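You operate a simulated robot arm through the tools that you are given. There is no shell and no other tool. Be economical: measure what you need, move in short steps, check, and stop when the job is done.

You are at the controls of a simulated two-armed robot. One attempt, no reset.

Task
Put the brown-banded oil bottle on the sample bench upper shelf. Stack the 36 mm press die from the lane along the fence on top of the 28 mm press die. Stack the clean filter that says "F-41" from the lane along the fence on top of the clean filter labelled "F-96". Fetch the blue chock and set it on the core rack shelf. Put the rolled black load strap on the top of the feed table away on the roll rack top shelf. Take the orange strap and leave it on the spare white wheel on the top of the feed table. Put the brown tape roll on the rewind table shelf. The order is free. Set down upright: brown-banded oil bottle, blue chock.

The check looks at the end state, three seconds after you hand in, the way a careful person would. Anything else that was tipped, shoved, dropped, spilled or broken makes it a failure.

Robot
Two 7-joint arms with two-finger parallel grippers on one trunk, on a base that drives. Base frame: it is fixed to the floor where the robot stands at the start and does not move with it; the origin is under the middle of the robot, x ahead of it, y to its left, z up. Readings come in m, degrees, newtons and seconds.
The left shoulder is at the start at [0.03, 0.119, 0.935], the right one opposite. With the tool pointing down near the work surface each hand reaches from about 0.1 to 0.66 m from the robot's upright axis, wherever it stands, measured 20 degrees to its own side. Places, roughly: blue chock (10x8x9 cm) [-1.9, -0.9, 0.9]; brown tape roll (8x8x4 cm) [-2.6, -1, 0.9]; brown-banded oil bottle [0.5, 0.25, 0.75]; clean filter [-1.5, -0.75, 1]; core rack shelf [1.1, 2.5, 0.4]; orange strap (7x7x3 cm) [-3, -0.9, 0.9]; press die [-1.5, -0.75, 0.75]; rewind table shelf [1.2, 1, 0.3]; roll rack top shelf (48x25 cm) [-7.7, -4, 1.26]; rolled black load strap (7x7x3 cm) [-3.2, -1, 0.9]; sample bench upper shelf [0.3, -3.9, 0.5]; spare white wheel (9x9x3 cm) [-3.3, -1, 0.9]. Payload 3.43 kg a hand.
The tool frame of a hand sits at the grasp point between the pads (the TCP): z along the fingers, y along the line on which they close. The tips reach 0.03 m beyond it. The gripper opens to 0.094 m. The fingers are 0.028 m wide and 0.01 m thick; the gripper's body (0.05 by 0.096 m) begins 0.055 m behind the TCP.
Orientation is told as [roll, pitch, yaw] about the base's x, y, z axes, in that order, counted from this pose: with the fingers straight down and closing along the base's y, the tool's x points along the base's -x, its y along +y and its z along -z.

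Tools
- The arms move only by the tool send_rows. It takes "left_series", "right_series" or both (then of equal length, played together; a hand with none holds still); each is a list of rows, each a list of 7 numbers: the shift along the tool's x, y, z in units of 25 mm (1.0 is 25 mm), then the turn, a rotation vector about the tool's x, y, z in units of 5 degrees (1.0 is 5 degrees), then the finger opening in m, from 0 to 0.094. In form: [[dx, dy, dz, ax, ay, az, claw], ...]. A call has 1 to 10 rows; each row shifts and turns the commanded pose from where the row before left it, along the tool's axes as they then stand. A call with a number of a shift or a turn outside -1 to 1 is refused whole. A row lasts 0.2 s, in which the tool goes at most 0.05 m and 8.6 degrees; a call with a longer step from one row to the next is refused whole, and so is a gripper value outside its range. Where a pose cannot be reached the arm comes as near as it can. A force on the tool above 40 N (or 10 N above the force at the start of the call, whichever is more), or a blocked arm, ends the call early, and 0.2 s more pass. Each finger travels about 0.072 m/s and halts on what it meets, pressing with about 35 N; the grip force reading is that of the motor and also rises with nothing between the fingers. The clock runs only during rows and for 0.2 s after the last one: add rows that do not move to give the fingers time. The reply holds the time, the measured pose of the TCP, the force on the tool along the base axes, the opening and the grip force, in the units named above and with some noise, with the torque about the TCP (base axes, N m) and any sound that the robot's microphone picked up, and new pictures: "show" is both (left out), scene, wrist or none (wrist: the cameras of the hands that moved).
- Cameras (640 x 400 px; columns grow to the right, rows downward): "scene" is now at [0.0284, 0.0177, 1.6229]; the picture's right is [0.29, -0.96, 0.00], its down [-0.86, -0.27, -0.43] and it looks along [0.41, 0.13, -0.90] (base axes); focal length 272 px, centre (320, 200). "left" rides on the left gripper at [0.076, -0.014, -0.102] in its tool frame; the picture's right is [0.18, 0.98, 0.00], its down [-0.75, 0.14, -0.64] and it looks along [-0.63, 0.12, 0.77] (tool axes); focal length 243 px, centre (320, 200). "right" rides on the right gripper at [0.076, 0.014, -0.102] in its tool frame; the picture's right is [-0.18, 0.98, 0.00], its down [-0.75, -0.14, -0.64] and it looks along [-0.63, -0.12, 0.77] (tool axes); focal length 243 px, centre (320, 200). There is no depth. A picture from a camera that has moved, and an enlarged one, comes with that camera's place and axes in the base frame and with its lens.
- slide_trunk(by): slides the trunk up (or, below 0, down) by that many m; the arms and the scene camera ride with it, the base frame stays. It gives what a move gives, with no picture.
- roll_base(legs): drives the robot by 1 to 6 legs, each [ahead, turn to the left] in m and degrees, along the robot's own axes; the way and the turn of a leg run together, so that a leg with both is an arc; at most 1.5 m and 180 degrees a leg. The arms and the cameras ride along, it lands a little off, and it stops where it bumps. It gives what a move gives, and a new picture of the scene camera.
- head_to(pan, tilt): turns the head with the scene camera to pan (to the left, within 143 degrees either way) and tilt (down, from -29 to 69), counted from straight ahead of the robot. It gives what a move gives, and a new picture of the scene camera.
- inspect(camera, box): a new picture of the part [left, top, right, bottom] of that camera's present view, enlarged. No time passes.
- sign_off(): hands the job in; it is judged then, once.

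Work in short steps. Places have to be worked out from the pictures, the camera data and where the tool is seen: move nearer, look again, correct. Check each grasp and each placing, and mend what went wrong. You have 207 turns and 260 pictures in all, those below and enlarged ones among them. Open the grippers and draw the arms clear of the work before you hand the job in, unless the task says otherwise; then end with one line.

The tools are called after "Request:" as name(argument=value, ...) on one line, values as JSON. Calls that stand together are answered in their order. send_rows: Moves the arms, as the interface text tells. Its arguments: {"type":"object","properties":{"left_series":{"type":"array","items":{"type":"array","items":{"type":"number"}}},"right_series":{"type":"array","items":{"type":"array","items":{"type":"number"}}},"show":{"type":"string","enum":["both","scene","wrist","none"]}},"required":[]} The other tools are called the same way: slide_trunk (by) slides the trunk up or down; roll_base (legs) drives the base; head_to (pan, tilt) turns the head that bears the scene camera; inspect (camera, box) takes an enlarged picture of a part of a camera's view; sign_off () hands the job in.

At the start:

```text
t: 0.0
left_tool_pos: [0.378, 0.4143, 0.8751]
left_ee_rot: [0.0, 0.0, 0.0]
left_contact_force: [-1.0, 0.4, -0.3]
left_wrist_torque: [0.01, 0.0, 0.0]
left_gripper_width: 0.0941
left_gripper_force: 0.1
right_tool_pos: [0.2982, 0.0008, 0.8529]
right_ee_rot: [0.0, 0.0, 0.0]
right_contact_force: [-1.1, 0.1, -0.4]
right_wrist_torque: [-0.01, 0.0, 0.01]
right_gripper_width: 0.0941
right_gripper_force: 0.2
trunk travel left (down, up): [-0.2, 0.21]
robot x, y, heading: [-0.0005, 0.0019, 0.2]
head pan, tilt: [17.1, 64.4]
```

scene: 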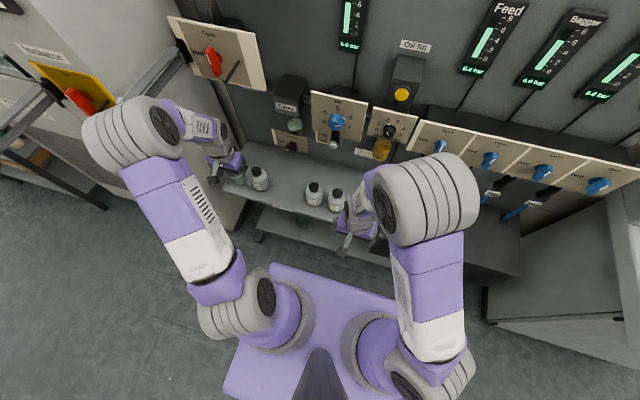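
right: 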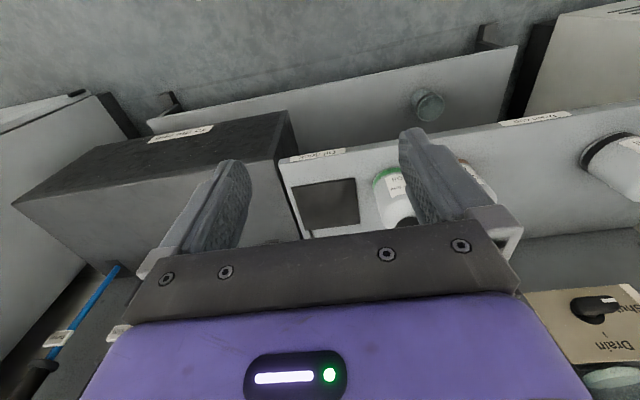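
left: 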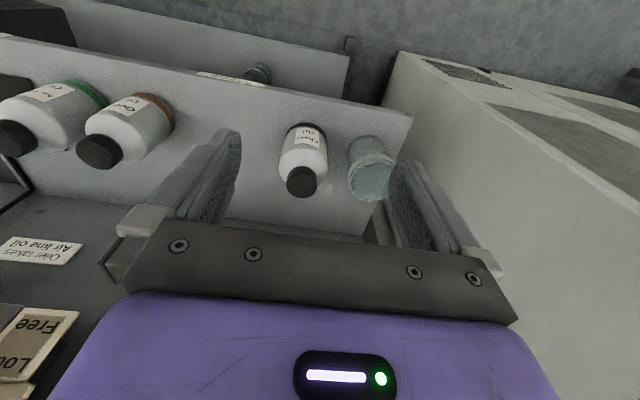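

I'll take enlarged looks at the bottles to identify the brown-banded one and locate it.

Request:
inspect(camera="scene", box=[220, 140, 380, 240])

Request:
inspect(camera="left", box=[0, 50, 400, 300])

```text
4.00 times, centred on (300, 190) of scene
camera zoom: at [0.0284, 0.0177, 1.6229], right [0.29, -0.96, 0.0], down [-0.86, -0.27, -0.43], along [0.41, 0.13, -0.9], focal length 1090 px, centre (400, 240)
```

zoom: 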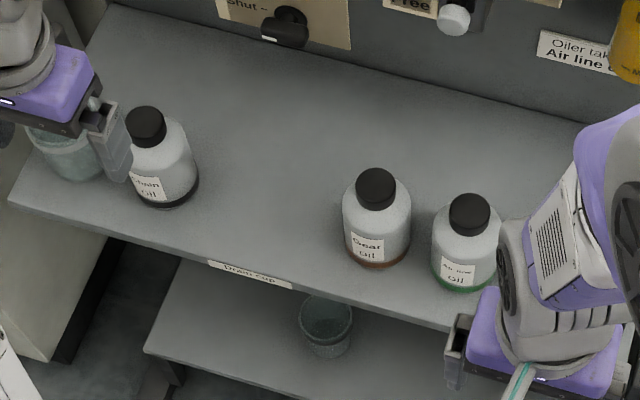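

```text
1.60 times, centred on (200, 175) of left
camera zoom: at [0.3028, 0.4004, 0.9782], right [-0.18, 0.98, 0.0], down [0.75, 0.14, 0.64], along [0.63, 0.12, -0.77], focal length 388 px, centre (512, 240)
```

zoom: 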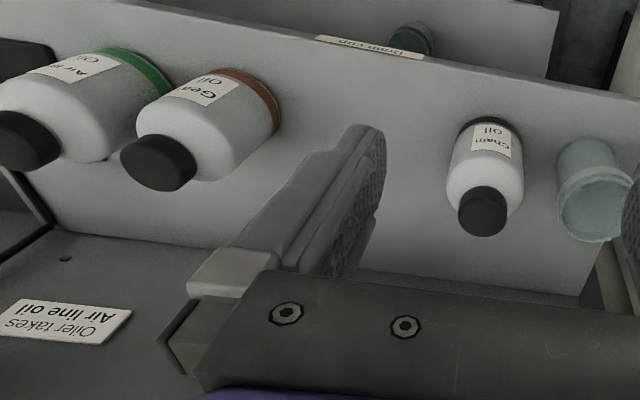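

The brown-banded "Gear Oil" bottle's cap is at about [0.476, 0.184, 0.736], and the green one stands 9 cm to its right. Before choosing a grasp I look at the destinations.

Request:
head_to(pan=-85, tilt=15)

Request:
inspect(camera="scene", box=[160, 100, 480, 300])

Request:
head_to(pan=-143, tilt=15)

Request:
head_to(pan=55, tilt=25)

```text
t: 1.8
left_tool_pos: [0.3778, 0.414, 0.8751]
left_ee_rot: [0.0, -0.1, 0.0]
left_contact_force: [0.3, 0.8, 0.3]
left_wrist_torque: [0.07, 0.01, -0.01]
left_gripper_width: 0.0938
left_gripper_force: 0.1
right_tool_pos: [0.2971, 0.0008, 0.8526]
right_ee_rot: [0.1, 0.1, 0.0]
right_contact_force: [-1.0, -0.2, -0.5]
right_wrist_torque: [-0.02, 0.0, 0.02]
right_gripper_width: 0.0942
right_gripper_force: 0.1
trunk travel left (down, up): [-0.2, 0.21]
robot x, y, heading: [0.004, 0.0002, 0.1]
head pan, tilt: [-85.0, 15.0]
camera scene: at [-0.0221, -0.0935, 1.694], right [-1.0, -0.09, 0.0], down [-0.02, 0.26, -0.97], along [0.08, -0.96, -0.26], focal length 272 px, centre (320, 200)
```

scene: 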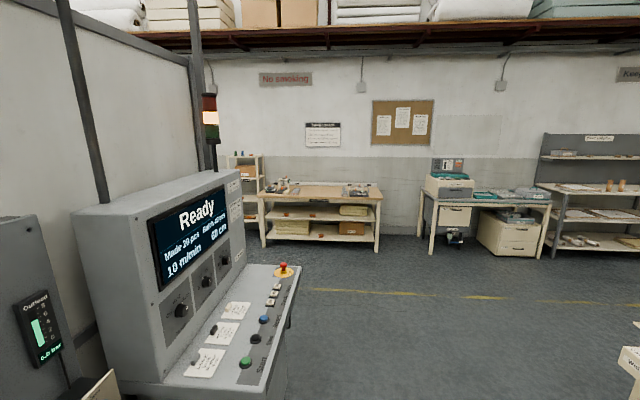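

```text
2.00 times, centred on (320, 200) of scene
camera zoom: at [-0.0221, -0.0935, 1.694], right [-1.0, -0.09, 0.0], down [-0.02, 0.26, -0.97], along [0.08, -0.96, -0.26], focal length 545 px, centre (320, 200)
```

zoom: 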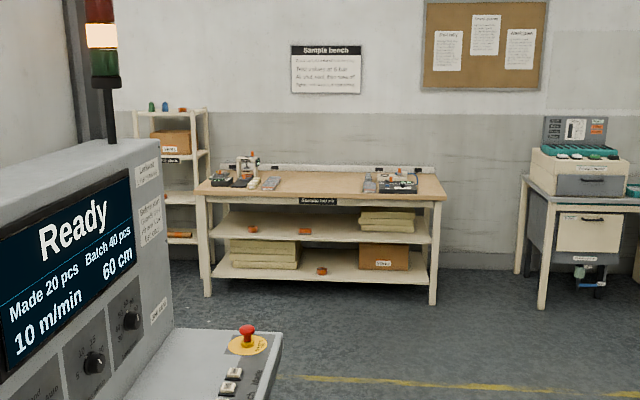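

```text
t: 3.1
left_tool_pos: [0.3784, 0.4129, 0.8762]
left_ee_rot: [0.0, 0.1, 0.1]
left_contact_force: [0.1, -0.2, 0.1]
left_wrist_torque: [-0.01, 0.02, -0.01]
left_gripper_width: 0.0941
left_gripper_force: 0.1
right_tool_pos: [0.298, 0.001, 0.8523]
right_ee_rot: [0.0, -0.1, 0.0]
right_contact_force: [0.0, -1.1, -0.1]
right_wrist_torque: [-0.02, 0.01, 0.02]
right_gripper_width: 0.0938
right_gripper_force: 0.1
trunk travel left (down, up): [-0.2, 0.21]
robot x, y, heading: [-0.0028, -0.0012, 0.0]
head pan, tilt: [-143.0, 15.0]
camera scene: at [-0.1048, -0.0567, 1.6941], right [-0.6, 0.8, 0.0], down [0.21, 0.16, -0.97], along [-0.77, -0.58, -0.26], focal length 272 px, centre (320, 200)
```

scene: 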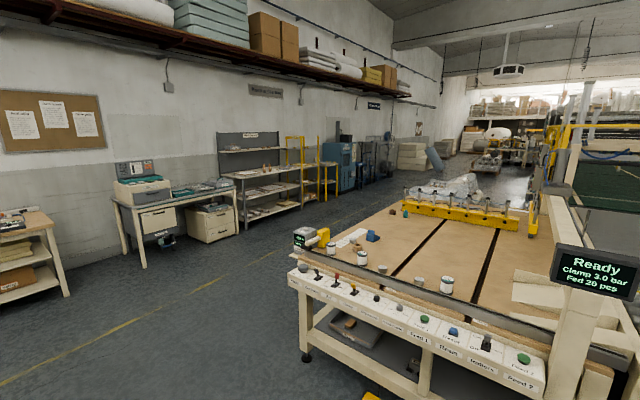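

```text
t: 6.0
left_tool_pos: [0.3784, 0.4152, 0.8758]
left_ee_rot: [0.0, 0.0, 0.0]
left_contact_force: [-0.3, -0.4, -0.2]
left_wrist_torque: [-0.02, -0.02, 0.02]
left_gripper_width: 0.0941
left_gripper_force: 0.1
right_tool_pos: [0.2973, 0.0014, 0.8512]
right_ee_rot: [0.0, 0.0, 0.0]
right_contact_force: [0.2, -0.1, -0.4]
right_wrist_torque: [0.03, -0.03, -0.03]
right_gripper_width: 0.0939
right_gripper_force: 0.0
trunk travel left (down, up): [-0.2, 0.21]
robot x, y, heading: [0.0008, 0.0006, -0.1]
head pan, tilt: [55.0, 25.0]
camera scene: at [0.0226, 0.075, 1.6778], right [0.82, -0.57, 0.0], down [-0.24, -0.35, -0.91], along [0.52, 0.74, -0.42], focal length 272 px, centre (320, 200)
```

scene: 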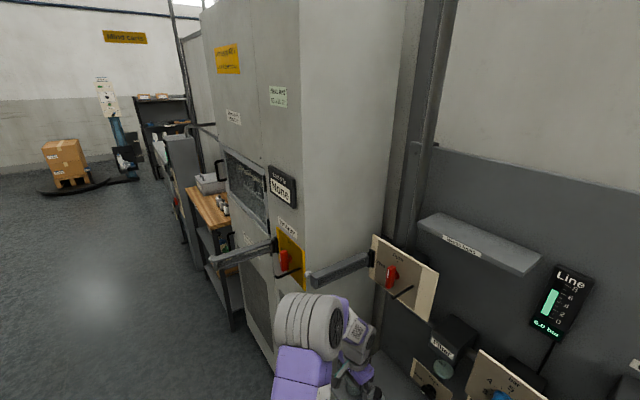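

The sample-bench upper shelf sits under the tabletop (about 20 cm clearance), so I'll grasp the bottle with the hand tilted towards horizontal. I back up 0.2 m for room and point the head at the bottle.

Request:
roll_base(legs=[[-0.2, 0]])

Request:
send_rows(left_series=[[0, 0, 0, 0, -1, 0, 0.094], [0, 0, 0, 0, -1, 0, 0.094], [0, 0, 0, 0, -1, 0, 0.094], [0, 0, 0, 0, -1, 0, 0.094], [0, 0, 0, 0, -1, 0, 0.094], [0, 0, 0, 0, -1, 0, 0.094], [0, 0, 0, 0, -1, 0, 0.094], [0, 0, 0, 0, -1, 0, 0.094], [0, 0, 0, 0, -1, 0, 0.094], [0, 0, 0, 0, -1, 0, 0.094]], show="none")

Request:
head_to(pan=15, tilt=55)

```text
t: 7.5
left_tool_pos: [0.1828, 0.4137, 0.8754]
left_ee_rot: [-0.1, 0.1, -0.3]
left_contact_force: [0.2, -0.1, 0.8]
left_wrist_torque: [0.0, -0.01, -0.01]
left_gripper_width: 0.094
left_gripper_force: 0.0
right_tool_pos: [0.1003, -0.001, 0.8529]
right_ee_rot: [0.0, -0.1, -0.3]
right_contact_force: [-0.4, -0.2, 0.0]
right_wrist_torque: [0.01, 0.0, -0.03]
right_gripper_width: 0.0941
right_gripper_force: 0.0
trunk travel left (down, up): [-0.2, 0.21]
robot x, y, heading: [-0.1938, 0.002, -0.2]
head pan, tilt: [55.0, 25.0]
camera scene: at [-0.175, 0.0754, 1.6779], right [0.82, -0.58, 0.0], down [-0.24, -0.35, -0.91], along [0.52, 0.74, -0.42], focal length 272 px, centre (320, 200)
```

scene: 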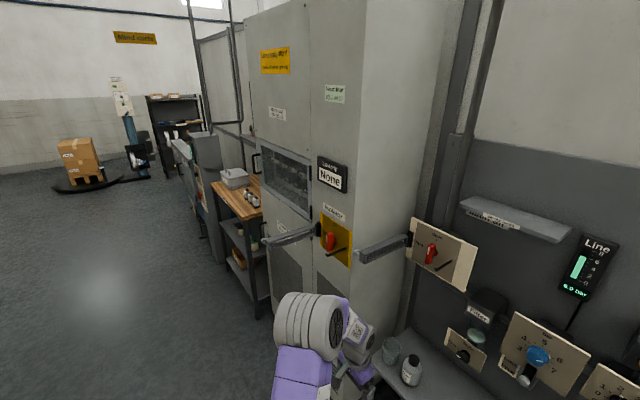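

```text
t: 9.8
left_tool_pos: [0.1827, 0.4118, 0.8757]
left_ee_rot: [-0.1, -50.1, -0.3]
left_contact_force: [0.4, 0.0, -0.2]
left_wrist_torque: [-0.01, 0.0, -0.02]
left_gripper_width: 0.0942
left_gripper_force: 0.1
right_tool_pos: [0.1008, 0.0005, 0.8522]
right_ee_rot: [0.0, 0.0, -0.2]
right_contact_force: [0.7, -0.2, -0.5]
right_wrist_torque: [0.01, -0.02, 0.02]
right_gripper_width: 0.0944
right_gripper_force: 0.0
trunk travel left (down, up): [-0.2, 0.21]
robot x, y, heading: [-0.1992, 0.0007, -0.6]
head pan, tilt: [55.0, 25.0]
```

```text
t: 10.8
left_tool_pos: [0.1831, 0.4118, 0.8756]
left_ee_rot: [0.0, -50.0, -0.2]
left_contact_force: [-0.7, -0.9, 0.3]
left_wrist_torque: [0.01, -0.01, -0.01]
left_gripper_width: 0.0942
left_gripper_force: 0.1
right_tool_pos: [0.1021, 0.0005, 0.8523]
right_ee_rot: [0.0, -0.1, -0.4]
right_contact_force: [0.3, -0.2, 0.1]
right_wrist_torque: [0.01, 0.02, 0.01]
right_gripper_width: 0.094
right_gripper_force: 0.1
trunk travel left (down, up): [-0.2, 0.21]
robot x, y, heading: [-0.1948, -0.0005, -0.3]
head pan, tilt: [15.0, 55.0]
camera scene: at [-0.1572, 0.0186, 1.6339], right [0.26, -0.97, 0.0], down [-0.79, -0.21, -0.57], along [0.56, 0.15, -0.82], focal length 272 px, centre (320, 200)
```

scene: 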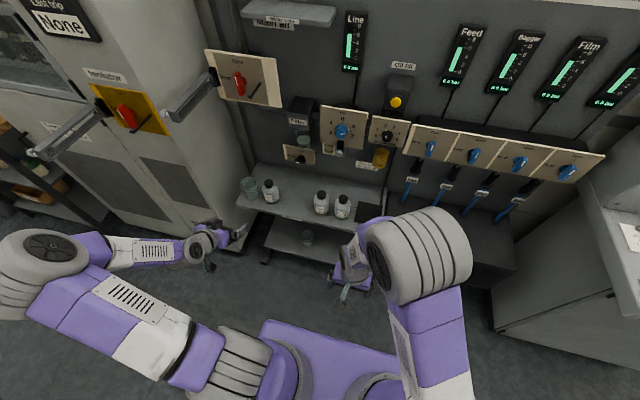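

The hand tilts well. I finish the tilt to −60° and move to a pre-grasp point in front of the bottle.

Request:
send_rows(left_series=[[0, -0.9, 0, 0, -1, 0, 0.094], [0, -0.9, 0, 0, -1, 0, 0.094], [0.135, -0.915, 1, 0, 0, 0, 0.085], [0.135, -0.915, 1, 0, 0, 0, 0.085], [0.135, -0.915, 1, 0, 0, 0, 0.085], [0.135, -0.915, 1, 0, 0, 0, 0.085], [0.135, -0.915, 1, 0, 0, 0, 0.085], [0.135, -0.915, 1, 0, 0, 0, 0.085], [0.135, -0.915, 1, 0, 0, 0, 0.085], [0.135, -0.915, 1, 0, 0, 0, 0.085]], show="both")

Request:
inspect(camera="scene", box=[240, 150, 400, 250])

```text
t: 13.0
left_tool_pos: [0.3413, 0.1821, 0.751]
left_ee_rot: [0.0, -59.9, -0.1]
left_contact_force: [-0.4, 0.3, 0.7]
left_wrist_torque: [0.01, -0.01, 0.01]
left_gripper_width: 0.085
left_gripper_force: 0.0
right_tool_pos: [0.1011, 0.0004, 0.8518]
right_ee_rot: [0.0, 0.1, -0.3]
right_contact_force: [0.1, -0.3, 0.6]
right_wrist_torque: [0.01, -0.02, 0.02]
right_gripper_width: 0.0941
right_gripper_force: 0.1
trunk travel left (down, up): [-0.2, 0.21]
robot x, y, heading: [-0.1963, -0.0004, -0.4]
head pan, tilt: [15.0, 55.0]
camera scene: at [-0.1566, 0.0179, 1.6338], right [0.25, -0.97, 0.0], down [-0.79, -0.21, -0.57], along [0.55, 0.15, -0.82], focal length 272 px, centre (320, 200)
camera left: at [0.216, 0.1694, 0.737], right [-0.09, 0.98, -0.16], down [-0.18, 0.14, 0.97], along [0.98, 0.11, 0.16], focal length 243 px, centre (320, 200)
```

scene: 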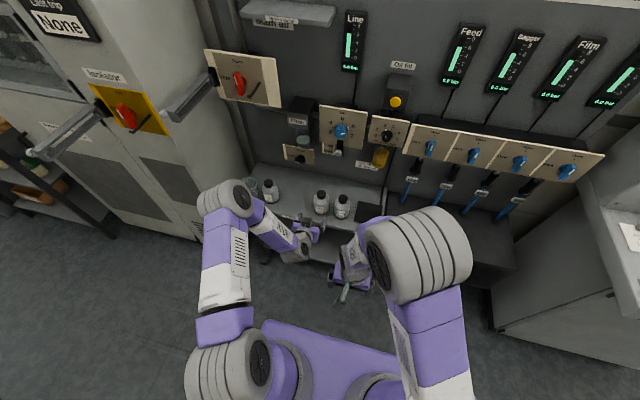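
left: 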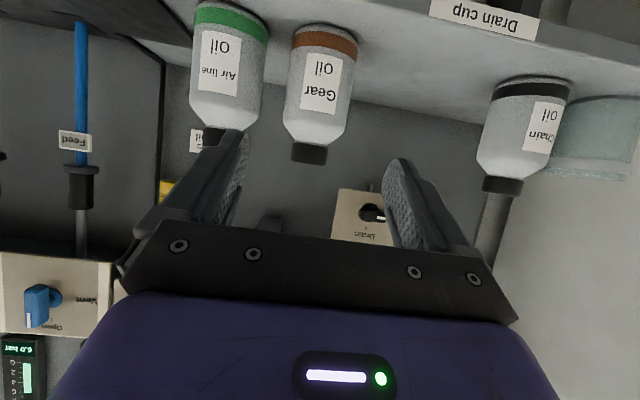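

```text
4.00 times, centred on (320, 200) of scene
camera zoom: at [-0.1566, 0.0179, 1.6338], right [0.25, -0.97, 0.0], down [-0.79, -0.21, -0.57], along [0.55, 0.15, -0.82], focal length 1090 px, centre (320, 200)
```

zoom: 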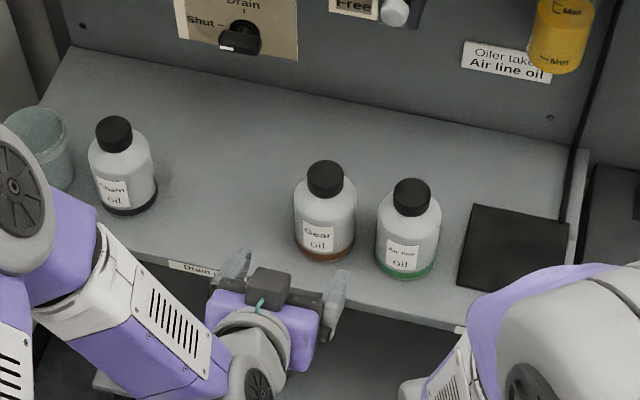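

The wrist view puts the bottle axis at y≈0.180 and its base at z≈0.62. I narrow the opening to fit between the bottles and advance most of the way, then check.

Request:
send_rows(left_series=[[0, 0, 0, 0, 0, 0, 0.077], [0, 0, 0.95, 0, 0, 0, 0.077], [0, 0, 0.95, 0, 0, 0, 0.077], [0, 0, 0.95, 0, 0, 0, 0.077], [0, 0, 0.95, 0, 0, 0, 0.077]], show="wrist")

Request:
inspect(camera="scene", box=[280, 170, 380, 232])

```text
t: 14.2
left_tool_pos: [0.4238, 0.1826, 0.7042]
left_ee_rot: [0.0, -59.9, -0.4]
left_contact_force: [0.7, -0.9, -1.4]
left_wrist_torque: [-0.01, -0.01, 0.01]
left_gripper_width: 0.0769
left_gripper_force: 0.1
right_tool_pos: [0.0991, 0.0005, 0.8519]
right_ee_rot: [0.0, 0.0, -0.3]
right_contact_force: [0.0, 0.1, -0.1]
right_wrist_torque: [0.01, 0.02, -0.04]
right_gripper_width: 0.0938
right_gripper_force: 0.0
trunk travel left (down, up): [-0.2, 0.21]
robot x, y, heading: [-0.1962, 0.0027, -0.6]
head pan, tilt: [15.0, 55.0]
camera left: at [0.2971, 0.1694, 0.6901], right [-0.09, 0.98, -0.16], down [-0.18, 0.14, 0.97], along [0.98, 0.11, 0.16], focal length 243 px, centre (320, 200)
```

left: 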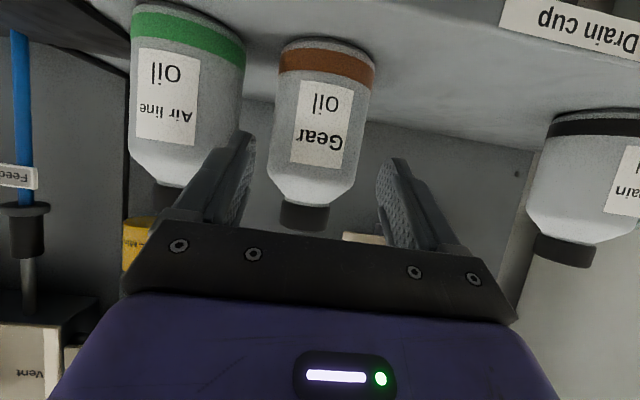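

```text
6.40 times, centred on (330, 201) of scene
camera zoom: at [-0.1568, 0.0184, 1.6338], right [0.25, -0.97, 0.0], down [-0.79, -0.21, -0.57], along [0.55, 0.15, -0.82], focal length 1744 px, centre (256, 194)
```

zoom: 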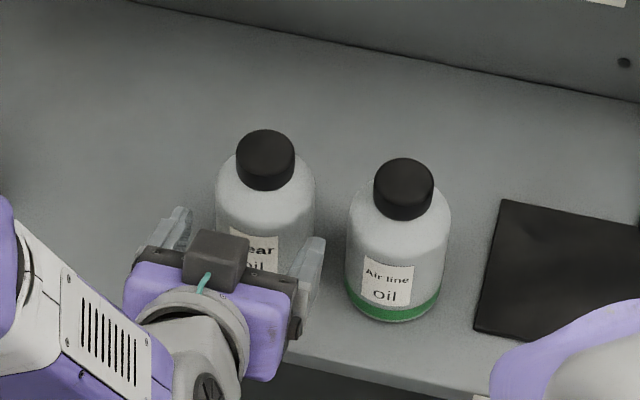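

Alignment is good; advance the last 6 cm and close.

Request:
send_rows(left_series=[[0, 0, 0.8, 0, 0, 0, 0.077], [0, 0, 0.8, 0, 0, 0, 0.077], [0, 0, 0.75, 0, 0, 0, 0.077], [0, 0, 0, 0, 0, 0, 0.05], [0, 0, 0, 0, 0, 0, 0.05], [0, 0, 0, 0, 0, 0, 0.05]], show="both")

```text
t: 15.6
left_tool_pos: [0.4743, 0.1837, 0.6744]
left_ee_rot: [0.1, -60.1, -0.3]
left_contact_force: [0.9, -1.2, 2.7]
left_wrist_torque: [-0.13, -0.17, -0.06]
left_gripper_width: 0.0692
left_gripper_force: 35.0
right_tool_pos: [0.1006, -0.0006, 0.8522]
right_ee_rot: [0.0, -0.1, -0.3]
right_contact_force: [0.8, 0.6, 0.0]
right_wrist_torque: [-0.01, 0.03, 0.02]
right_gripper_width: 0.0938
right_gripper_force: 0.0
trunk travel left (down, up): [-0.2, 0.21]
robot x, y, heading: [-0.1945, -0.0017, -0.2]
head pan, tilt: [15.0, 55.0]
camera scene: at [-0.1574, 0.0183, 1.6339], right [0.25, -0.97, 0.0], down [-0.79, -0.21, -0.57], along [0.55, 0.15, -0.82], focal length 272 px, centre (320, 200)
camera left: at [0.3488, 0.171, 0.6606], right [-0.09, 0.98, -0.16], down [-0.18, 0.14, 0.97], along [0.98, 0.11, 0.16], focal length 243 px, centre (320, 200)
```

scene: 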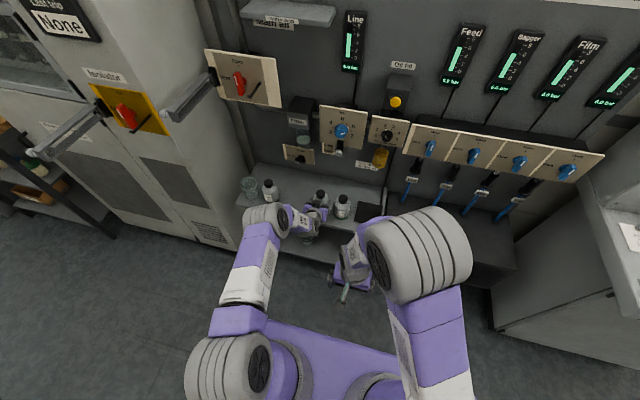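
left: 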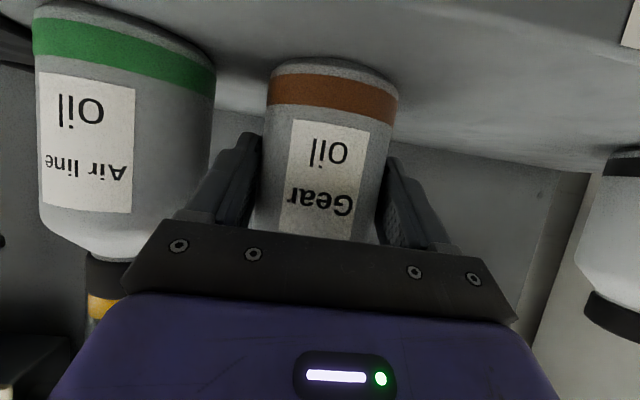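

Bottle is gripped at 69 mm. I lift straight up 15 cm.

Request:
send_rows(left_series=[[-0.866, 0, -0.5, 0, 0, 0, 0.05], [-0.866, 0, -0.5, 0, 0, 0, 0.05], [-0.866, 0, -0.5, 0, 0, 0, 0.05], [-0.866, 0, -0.5, 0, 0, 0, 0.05], [-0.866, 0, -0.5, 0, 0, 0, 0.05], [-0.866, 0, -0.5, 0, 0, 0, 0.05]], show="both")

```text
t: 17.0
left_tool_pos: [0.4749, 0.1832, 0.8252]
left_ee_rot: [0.0, -60.0, -0.2]
left_contact_force: [-0.6, -0.6, -1.7]
left_wrist_torque: [0.05, 0.0, -0.01]
left_gripper_width: 0.0691
left_gripper_force: 35.1
right_tool_pos: [0.101, 0.0013, 0.8523]
right_ee_rot: [0.0, -0.1, -0.3]
right_contact_force: [-0.6, 0.1, 0.2]
right_wrist_torque: [-0.01, 0.0, -0.01]
right_gripper_width: 0.0942
right_gripper_force: 0.0
trunk travel left (down, up): [-0.2, 0.21]
robot x, y, heading: [-0.1968, -0.0016, -0.5]
head pan, tilt: [15.0, 55.0]
camera scene: at [-0.1573, 0.0185, 1.6338], right [0.25, -0.97, 0.0], down [-0.79, -0.21, -0.57], along [0.55, 0.15, -0.82], focal length 272 px, centre (320, 200)
camera left: at [0.3485, 0.1697, 0.8114], right [-0.09, 0.98, -0.16], down [-0.18, 0.14, 0.97], along [0.98, 0.11, 0.16], focal length 243 px, centre (320, 200)
```

scene: 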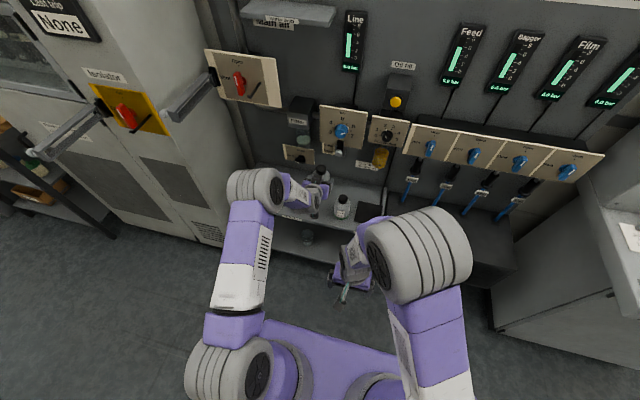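
left: 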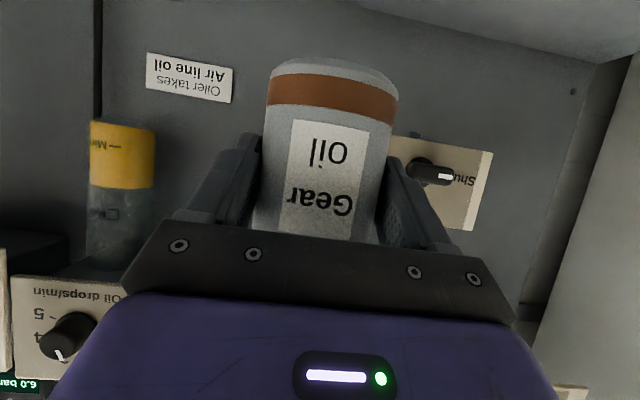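

Lifted cleanly, bottle upright. I back away, turn right and drive towards the sample bench between the console and feed table.

Request:
roll_base(legs=[[-0.35, 0], [0, -90], [1.2, 0], [1.2, 0]])

Request:
head_to(pan=15, tilt=35)

```text
t: 34.6
left_tool_pos: [-0.4988, -3.0988, 0.8244]
left_ee_rot: [0.0, -60.1, -93.1]
left_contact_force: [0.1, -0.2, -2.0]
left_wrist_torque: [0.0, 0.03, 0.01]
left_gripper_width: 0.0688
left_gripper_force: 35.2
right_tool_pos: [-0.6634, -2.717, 0.8519]
right_ee_rot: [0.0, 0.0, -93.0]
right_contact_force: [-0.1, -0.3, 0.0]
right_wrist_torque: [-0.01, 0.01, -0.01]
right_gripper_width: 0.0939
right_gripper_force: 0.1
trunk travel left (down, up): [-0.2, 0.21]
robot x, y, heading: [-0.6496, -2.4191, -92.8]
head pan, tilt: [15.0, 55.0]
camera scene: at [-0.6325, -2.4611, 1.6338], right [-0.98, -0.21, 0.0], down [-0.17, 0.8, -0.57], along [0.12, -0.56, -0.82], focal length 272 px, centre (320, 200)
```

scene: 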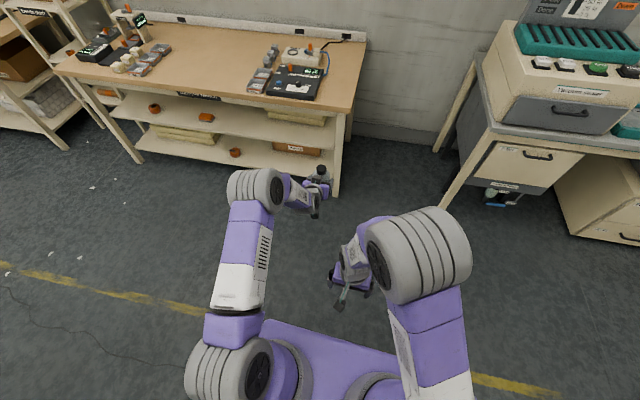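

```text
t: 35.4
left_tool_pos: [-0.4982, -3.098, 0.8255]
left_ee_rot: [0.0, -60.0, -93.0]
left_contact_force: [-0.5, -0.6, -2.6]
left_wrist_torque: [0.04, 0.01, 0.01]
left_gripper_width: 0.0687
left_gripper_force: 35.0
right_tool_pos: [-0.6641, -2.7171, 0.8518]
right_ee_rot: [0.0, 0.0, -92.9]
right_contact_force: [-0.9, -0.5, -0.5]
right_wrist_torque: [0.0, -0.01, -0.01]
right_gripper_width: 0.0941
right_gripper_force: 0.0
trunk travel left (down, up): [-0.2, 0.21]
robot x, y, heading: [-0.6496, -2.4211, -93.0]
head pan, tilt: [15.0, 35.0]
camera scene: at [-0.6292, -2.4764, 1.662], right [-0.98, -0.21, 0.0], down [-0.12, 0.56, -0.82], along [0.17, -0.8, -0.57], focal length 272 px, centre (320, 200)
```

scene: 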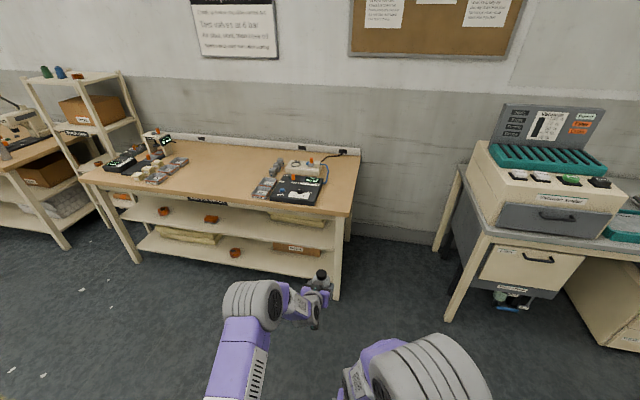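

The bench front edge is at y≈−3.63, upper shelf z≈0.48, with free room around x≈0.15–0.2. I drive over to face that spot.

Request:
roll_base(legs=[[0, 68], [0.7, 0], [0, -65]])

Request:
slide_trunk(by=-0.2)

Request:
head_to(pan=10, tilt=35)

Request:
inspect(camera="scene", box=[200, 100, 440, 250])

```text
t: 45.0
left_tool_pos: [0.154, -3.4105, 0.8254]
left_ee_rot: [0.0, -60.0, -91.0]
left_contact_force: [-0.7, -0.3, -2.6]
left_wrist_torque: [0.02, -0.01, -0.02]
left_gripper_width: 0.0686
left_gripper_force: 34.6
right_tool_pos: [-0.0228, -3.0335, 0.8519]
right_ee_rot: [-0.1, 0.0, -90.9]
right_contact_force: [0.1, 0.0, 0.7]
right_wrist_torque: [0.01, -0.03, 0.0]
right_gripper_width: 0.094
right_gripper_force: 0.1
trunk travel left (down, up): [-0.2, 0.21]
robot x, y, heading: [-0.0208, -2.7352, -91.0]
head pan, tilt: [15.0, 35.0]
camera scene: at [0.0026, -2.7918, 1.6621], right [-0.97, -0.24, 0.0], down [-0.14, 0.56, -0.82], along [0.2, -0.79, -0.57], focal length 272 px, centre (320, 200)
```

scene: 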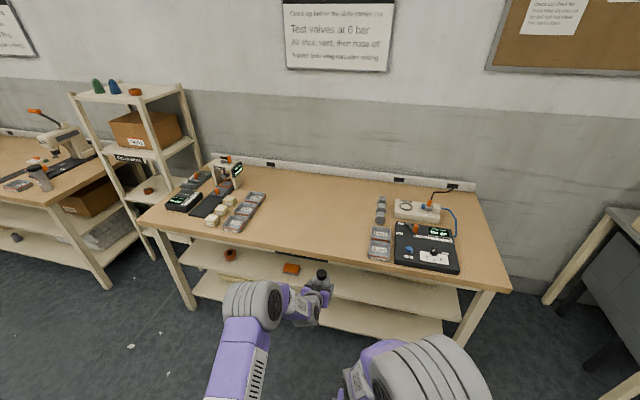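

```text
t: 47.2
left_tool_pos: [0.1548, -3.4091, 0.6264]
left_ee_rot: [0.0, -59.9, -91.0]
left_contact_force: [0.2, -0.1, -2.1]
left_wrist_torque: [0.05, -0.02, 0.02]
left_gripper_width: 0.0683
left_gripper_force: 34.9
right_tool_pos: [-0.0227, -3.0347, 0.6526]
right_ee_rot: [0.0, 0.0, -91.1]
right_contact_force: [-0.2, -0.6, 0.3]
right_wrist_torque: [0.02, 0.02, 0.0]
right_gripper_width: 0.0942
right_gripper_force: 0.1
trunk travel left (down, up): [0.0, 0.41]
robot x, y, heading: [-0.0189, -2.7339, -91.1]
head pan, tilt: [15.0, 35.0]
```

```text
t: 47.8
left_tool_pos: [0.1551, -3.4101, 0.6249]
left_ee_rot: [0.0, -60.1, -91.0]
left_contact_force: [0.2, -0.1, -2.7]
left_wrist_torque: [-0.01, -0.01, -0.01]
left_gripper_width: 0.0686
left_gripper_force: 34.8
right_tool_pos: [-0.0222, -3.0329, 0.6523]
right_ee_rot: [-0.1, 0.0, -91.0]
right_contact_force: [0.2, -0.9, 0.7]
right_wrist_torque: [0.0, -0.03, -0.01]
right_gripper_width: 0.0939
right_gripper_force: 0.1
trunk travel left (down, up): [0.0, 0.41]
robot x, y, heading: [-0.0204, -2.7363, -91.2]
head pan, tilt: [10.0, 35.0]
camera scene: at [-0.0047, -2.7932, 1.4621], right [-0.99, -0.16, 0.0], down [-0.09, 0.57, -0.82], along [0.13, -0.81, -0.57], focal length 272 px, centre (320, 200)
```

scene: 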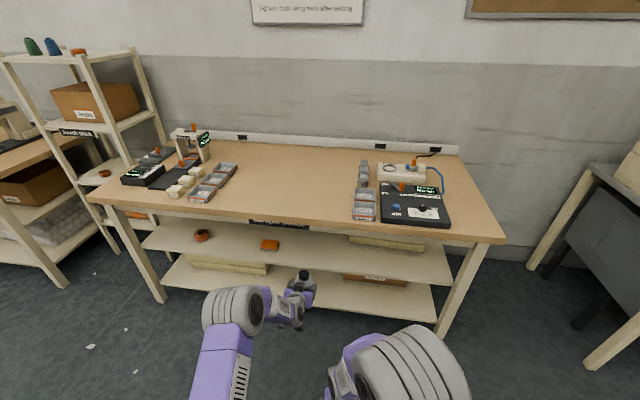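

```text
2.67 times, centred on (320, 175) of scene
camera zoom: at [-0.0047, -2.7932, 1.4621], right [-0.99, -0.16, 0.0], down [-0.09, 0.57, -0.82], along [0.13, -0.81, -0.57], focal length 726 px, centre (320, 267)
```

zoom: 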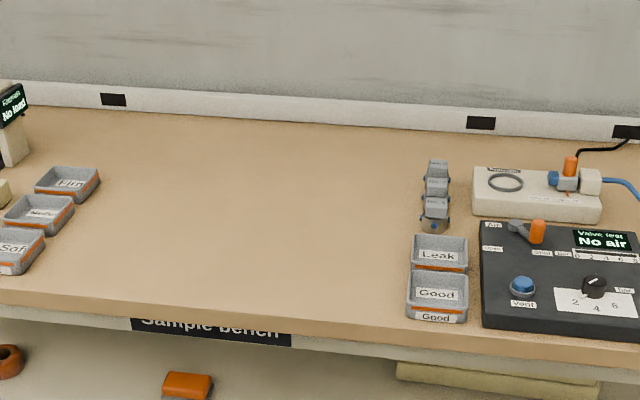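

I use the left wrist camera, which looks into the shelf at this height.

Request:
inspect(camera="left", box=[0, 0, 640, 400])

Request:
inspect(camera="scene", box=[220, 210, 420, 335])

```text
1.00 times, centred on (320, 200) of left (not enlarged: the box is as wide or as high as the picture)
camera zoom: at [0.1438, -3.2812, 0.6109], right [0.98, 0.07, -0.16], down [0.14, 0.18, 0.97], along [0.1, -0.98, 0.16], focal length 243 px, centre (320, 200)
```

zoom: 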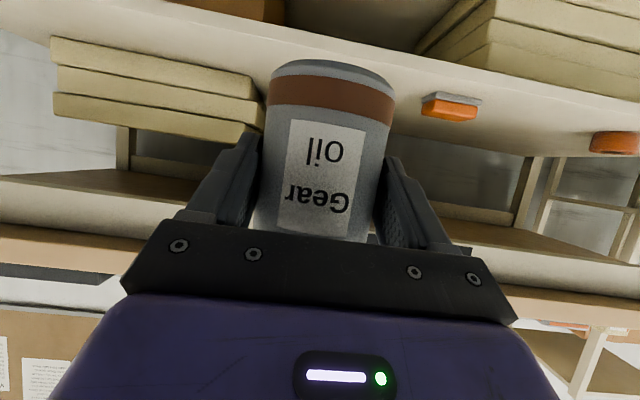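

```text
3.20 times, centred on (320, 272) of scene
camera zoom: at [-0.0047, -2.7932, 1.4621], right [-0.99, -0.16, 0.0], down [-0.09, 0.57, -0.82], along [0.13, -0.81, -0.57], focal length 872 px, centre (320, -32)
```

zoom: 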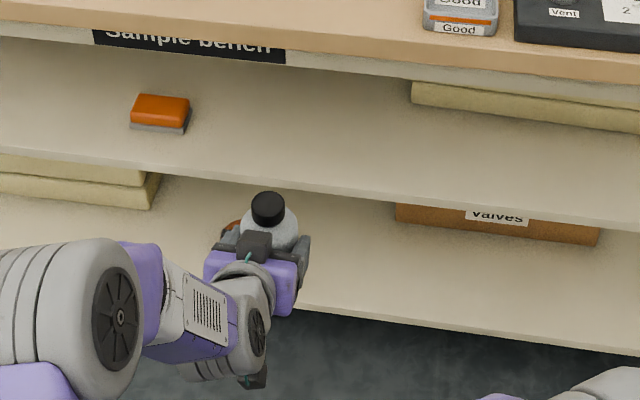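

I zoom the wrist view to pin the shelf height with the small orange block.

Request:
inspect(camera="left", box=[380, 0, 640, 162])

Request:
inspect(camera="scene", box=[180, 225, 300, 300])

```text
2.46 times, centred on (510, 81) of left
camera zoom: at [0.1438, -3.2812, 0.6109], right [0.98, 0.07, -0.16], down [0.14, 0.18, 0.97], along [0.1, -0.98, 0.16], focal length 597 px, centre (-148, 493)
```

zoom: 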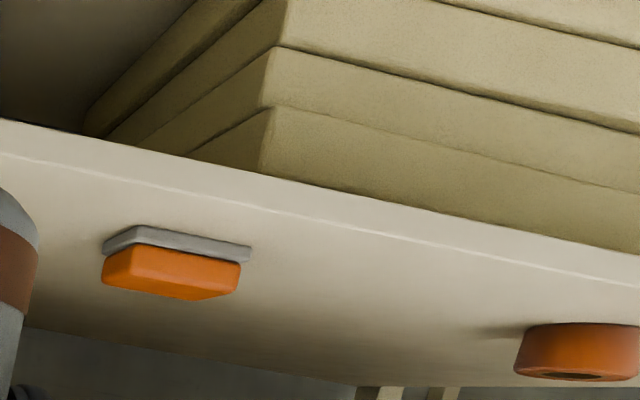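

```text
5.33 times, centred on (240, 262) of scene
camera zoom: at [-0.0047, -2.7932, 1.4621], right [-0.99, -0.16, 0.0], down [-0.09, 0.57, -0.82], along [0.13, -0.81, -0.57], focal length 1453 px, centre (747, -133)
```

zoom: 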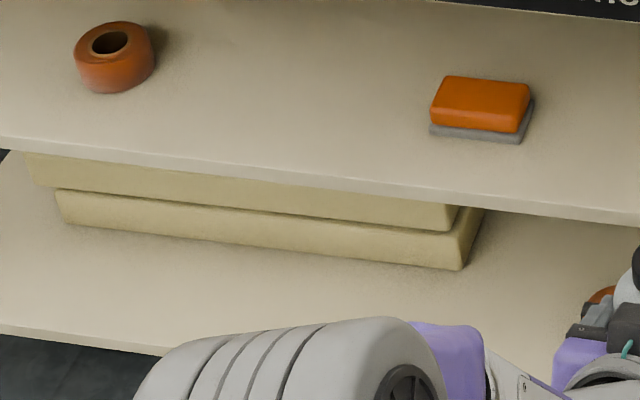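

Shelf surface is at z≈0.452, front edge y≈−3.665; x≈0.155 is free. I lower the hand to z≈0.53 and drive 0.2 m ahead.

Request:
send_rows(left_series=[[0.823, 0, 0.475, 0, 0, 0, 0.05], [0.823, 0, 0.475, 0, 0, 0, 0.05], [0.823, 0, 0.475, 0, 0, 0, 0.05], [0.823, 0, 0.475, 0, 0, 0, 0.05]], show="none")

Request:
roll_base(legs=[[0.2, 1]])

Request:
inspect(camera="left", box=[0, 0, 640, 400])

```text
t: 48.8
left_tool_pos: [0.1542, -3.409, 0.5289]
left_ee_rot: [0.0, -60.0, -91.0]
left_contact_force: [1.1, 0.7, -2.5]
left_wrist_torque: [0.02, -0.01, 0.0]
left_gripper_width: 0.0686
left_gripper_force: 35.0
right_tool_pos: [-0.0214, -3.0336, 0.6528]
right_ee_rot: [0.0, 0.0, -91.0]
right_contact_force: [-0.4, -0.5, -0.1]
right_wrist_torque: [-0.03, 0.0, 0.0]
right_gripper_width: 0.0942
right_gripper_force: 0.0
trunk travel left (down, up): [0.0, 0.41]
robot x, y, heading: [-0.0188, -2.7348, -90.9]
head pan, tilt: [10.0, 35.0]
```

```text
t: 50.4
left_tool_pos: [0.1642, -3.6038, 0.529]
left_ee_rot: [0.0, -59.9, -90.0]
left_contact_force: [-0.5, 0.2, -2.0]
left_wrist_torque: [0.02, 0.02, 0.02]
left_gripper_width: 0.0687
left_gripper_force: 35.0
right_tool_pos: [-0.0197, -3.2325, 0.6516]
right_ee_rot: [0.0, 0.0, -90.0]
right_contact_force: [-0.3, -0.9, 0.0]
right_wrist_torque: [-0.01, -0.01, -0.01]
right_gripper_width: 0.0942
right_gripper_force: 0.0
trunk travel left (down, up): [0.0, 0.41]
robot x, y, heading: [-0.017, -2.9361, -90.0]
head pan, tilt: [10.0, 35.0]
camera scene: at [-0.0053, -2.9923, 1.462], right [-0.98, -0.17, 0.0], down [-0.1, 0.57, -0.82], along [0.14, -0.81, -0.57], focal length 272 px, centre (320, 200)
```

scene: 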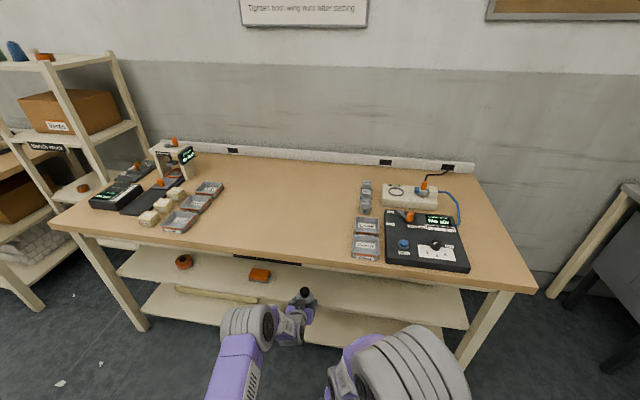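

```text
1.00 times, centred on (320, 200) of left (not enlarged: the box is as wide or as high as the picture)
camera zoom: at [0.1511, -3.4773, 0.5142], right [0.98, 0.09, -0.16], down [0.14, 0.18, 0.97], along [0.12, -0.98, 0.16], focal length 243 px, centre (320, 200)
```

zoom: 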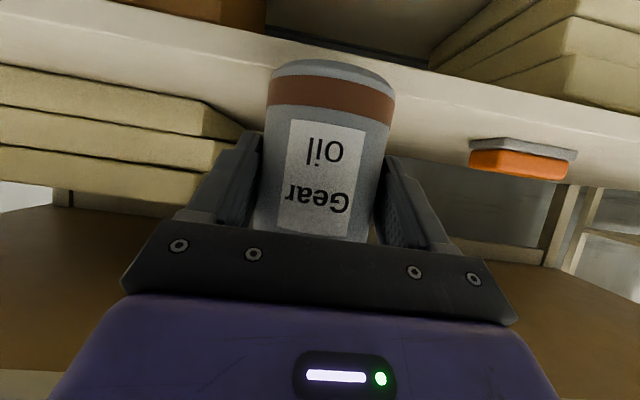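

The entry is clear; towels end at x≈0.08. I move in 13 cm, shifting 3 cm away from the towels.

Request:
send_rows(left_series=[[-0.44, 0.2, 0.76, 0, 0, 0, 0.05], [-0.44, 0.2, 0.76, 0, 0, 0, 0.05], [-0.44, 0.2, 0.76, 0, 0, 0, 0.05], [-0.44, 0.2, 0.76, 0, 0, 0, 0.05], [-0.44, 0.2, 0.76, 0, 0, 0, 0.05], [-0.44, 0.2, 0.76, 0, 0, 0, 0.05]], show="both")

```text
t: 51.8
left_tool_pos: [0.1911, -3.7154, 0.5351]
left_ee_rot: [-0.2, -59.8, -89.9]
left_contact_force: [0.4, 0.5, -2.1]
left_wrist_torque: [0.03, 0.0, -0.02]
left_gripper_width: 0.0679
left_gripper_force: 35.4
left hand out of reach, approached as far as the arm can: row 5, 6
right_tool_pos: [-0.0184, -3.2309, 0.6517]
right_ee_rot: [0.0, 0.0, -90.0]
right_contact_force: [0.1, 0.4, 0.8]
right_wrist_torque: [0.01, -0.02, -0.04]
right_gripper_width: 0.0941
right_gripper_force: 0.0
trunk travel left (down, up): [0.0, 0.41]
robot x, y, heading: [-0.02, -2.9333, -89.8]
head pan, tilt: [10.0, 35.0]
camera scene: at [-0.0053, -2.9919, 1.4621], right [-0.98, -0.17, 0.0], down [-0.1, 0.56, -0.82], along [0.14, -0.81, -0.57], focal length 272 px, centre (320, 200)
camera left: at [0.1788, -3.5874, 0.5226], right [0.98, 0.09, -0.16], down [0.14, 0.18, 0.97], along [0.12, -0.98, 0.16], focal length 243 px, centre (320, 200)
```

scene: 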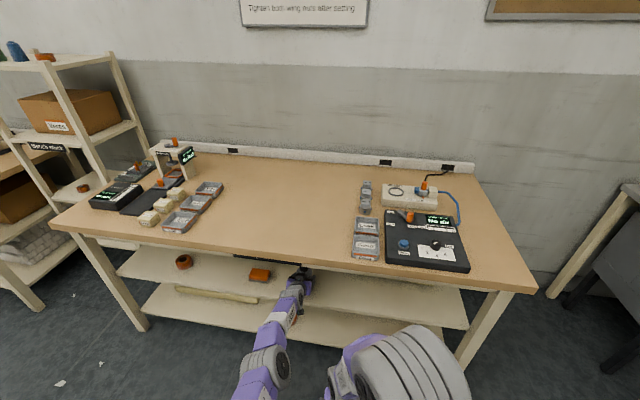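
left: 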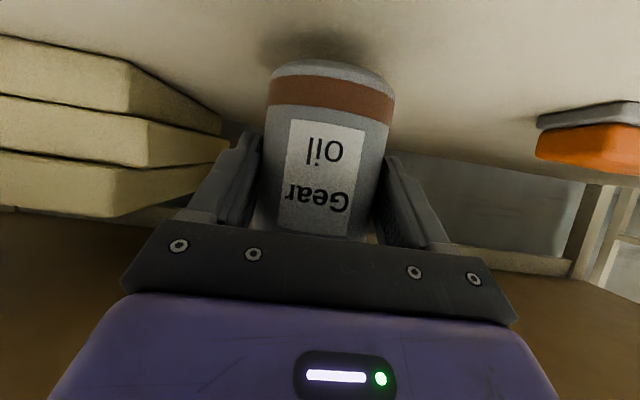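

Arm is at full reach, so I drive 7 cm more ahead.

Request:
roll_base(legs=[[0.08, 0]])

Request:
send_rows(left_series=[[0.346, 0, 0.2, 0, 0, 0, 0.05], [0.346, 0, 0.2, 0, 0, 0, 0.05]], show="wrist")

```text
t: 52.9
left_tool_pos: [0.1916, -3.7959, 0.5388]
left_ee_rot: [0.1, -59.9, -90.0]
left_contact_force: [-0.2, -0.3, -3.1]
left_wrist_torque: [0.0, -0.02, 0.02]
left_gripper_width: 0.068
left_gripper_force: 35.1
right_tool_pos: [-0.0196, -3.3125, 0.6521]
right_ee_rot: [0.0, 0.0, -90.1]
right_contact_force: [-0.1, -0.1, 0.1]
right_wrist_torque: [0.03, 0.01, -0.01]
right_gripper_width: 0.0941
right_gripper_force: 0.2
trunk travel left (down, up): [0.0, 0.41]
robot x, y, heading: [-0.0235, -3.0118, -89.8]
head pan, tilt: [10.0, 35.0]
camera scene: at [-0.0053, -3.072, 1.462], right [-0.98, -0.17, 0.0], down [-0.1, 0.57, -0.82], along [0.14, -0.81, -0.57], focal length 272 px, centre (320, 200)
```

scene: 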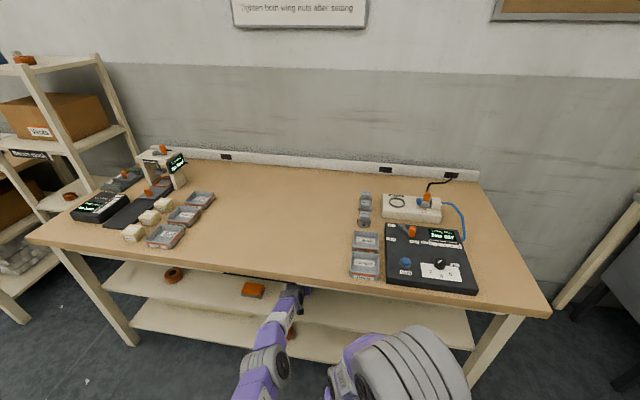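

```text
t: 53.5
left_tool_pos: [0.1904, -3.7886, 0.5198]
left_ee_rot: [-0.1, -59.9, -90.2]
left_contact_force: [0.1, -0.1, -3.2]
left_wrist_torque: [-0.02, 0.02, -0.03]
left_gripper_width: 0.0682
left_gripper_force: 34.4
left hand out of reach, approached as far as the arm can: row 1, 2
right_tool_pos: [-0.0189, -3.312, 0.6526]
right_ee_rot: [-0.1, 0.0, -89.9]
right_contact_force: [-0.7, -0.6, 0.0]
right_wrist_torque: [0.0, 0.01, -0.02]
right_gripper_width: 0.0941
right_gripper_force: 0.2
trunk travel left (down, up): [0.0, 0.41]
robot x, y, heading: [-0.0199, -3.0105, -90.1]
head pan, tilt: [10.0, 35.0]
camera left: at [0.1779, -3.6598, 0.5058], right [0.98, 0.09, -0.16], down [0.14, 0.18, 0.97], along [0.12, -0.98, 0.16], focal length 243 px, centre (320, 200)
```

left: 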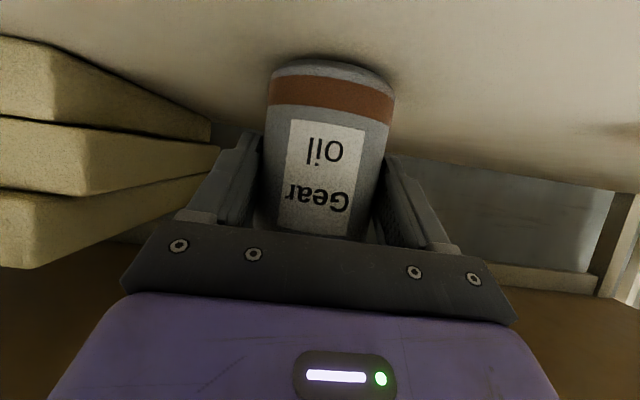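

Command has run ahead of reach; I draw back 3 cm so the arm tracks again and read the pose.

Request:
send_rows(left_series=[[0.1, 0, -0.92, 0, 0, 0, 0.05], [0.4, 0, -0.5, 0, 0, 0, 0.05]], show="wrist")

```text
t: 54.1
left_tool_pos: [0.1919, -3.7717, 0.5198]
left_ee_rot: [-0.2, -60.0, -89.7]
left_contact_force: [-0.2, -0.2, -1.9]
left_wrist_torque: [0.02, 0.0, 0.06]
left_gripper_width: 0.0676
left_gripper_force: 34.6
left hand out of reach, approached as far as the arm can: row 1
right_tool_pos: [-0.0184, -3.3112, 0.6522]
right_ee_rot: [0.0, 0.0, -90.0]
right_contact_force: [0.5, -0.1, 0.2]
right_wrist_torque: [-0.03, 0.01, -0.02]
right_gripper_width: 0.0941
right_gripper_force: 0.1
trunk travel left (down, up): [0.0, 0.41]
robot x, y, heading: [-0.0213, -3.0177, -90.0]
head pan, tilt: [10.0, 35.0]
camera left: at [0.1785, -3.6436, 0.5051], right [0.98, 0.09, -0.16], down [0.14, 0.18, 0.97], along [0.12, -0.98, 0.16], focal length 243 px, centre (320, 200)
```

left: 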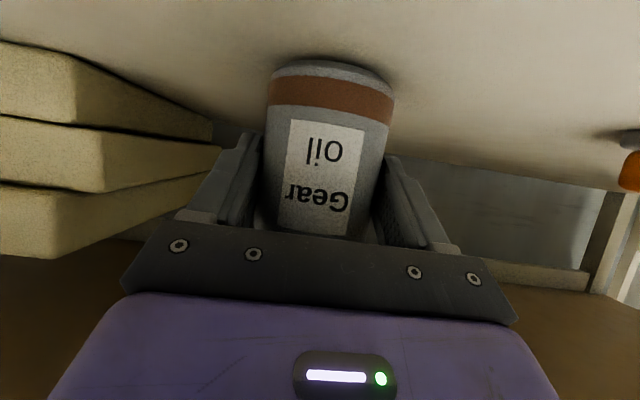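

Now tracking again. Lower in 4 mm steps, watching the vertical force.

Request:
send_rows(left_series=[[0.139, 0, 0.08, 0, 0, 0, 0.05], [0.139, 0, 0.08, 0, 0, 0, 0.05], [0, 0, 0, 0, 0, 0, 0.05]], show="wrist")

```text
t: 54.9
left_tool_pos: [0.1908, -3.7732, 0.515]
left_ee_rot: [0.2, -60.4, -90.0]
left_contact_force: [1.0, 0.4, 16.3]
left_wrist_torque: [0.36, 0.14, 0.08]
left_gripper_width: 0.0678
left_gripper_force: 35.2
right_tool_pos: [-0.0206, -3.3108, 0.6522]
right_ee_rot: [0.0, 0.0, -90.1]
right_contact_force: [-0.1, -0.3, -0.1]
right_wrist_torque: [0.01, -0.01, 0.01]
right_gripper_width: 0.0938
right_gripper_force: 0.1
trunk travel left (down, up): [0.0, 0.41]
robot x, y, heading: [-0.0259, -3.016, -90.2]
head pan, tilt: [10.0, 35.0]
camera left: at [0.1779, -3.6457, 0.5001], right [0.98, 0.09, -0.16], down [0.14, 0.19, 0.97], along [0.12, -0.98, 0.17], focal length 243 px, centre (320, 200)
```

left: 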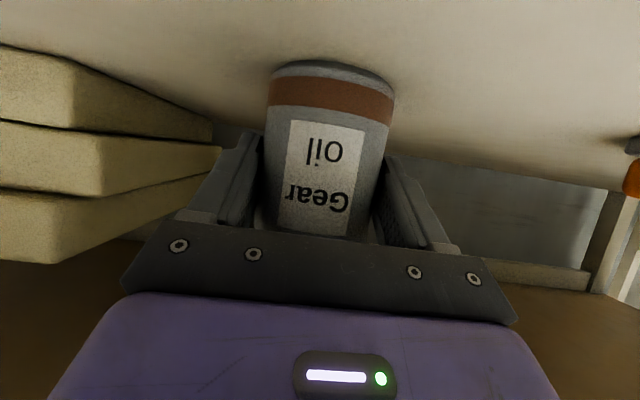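

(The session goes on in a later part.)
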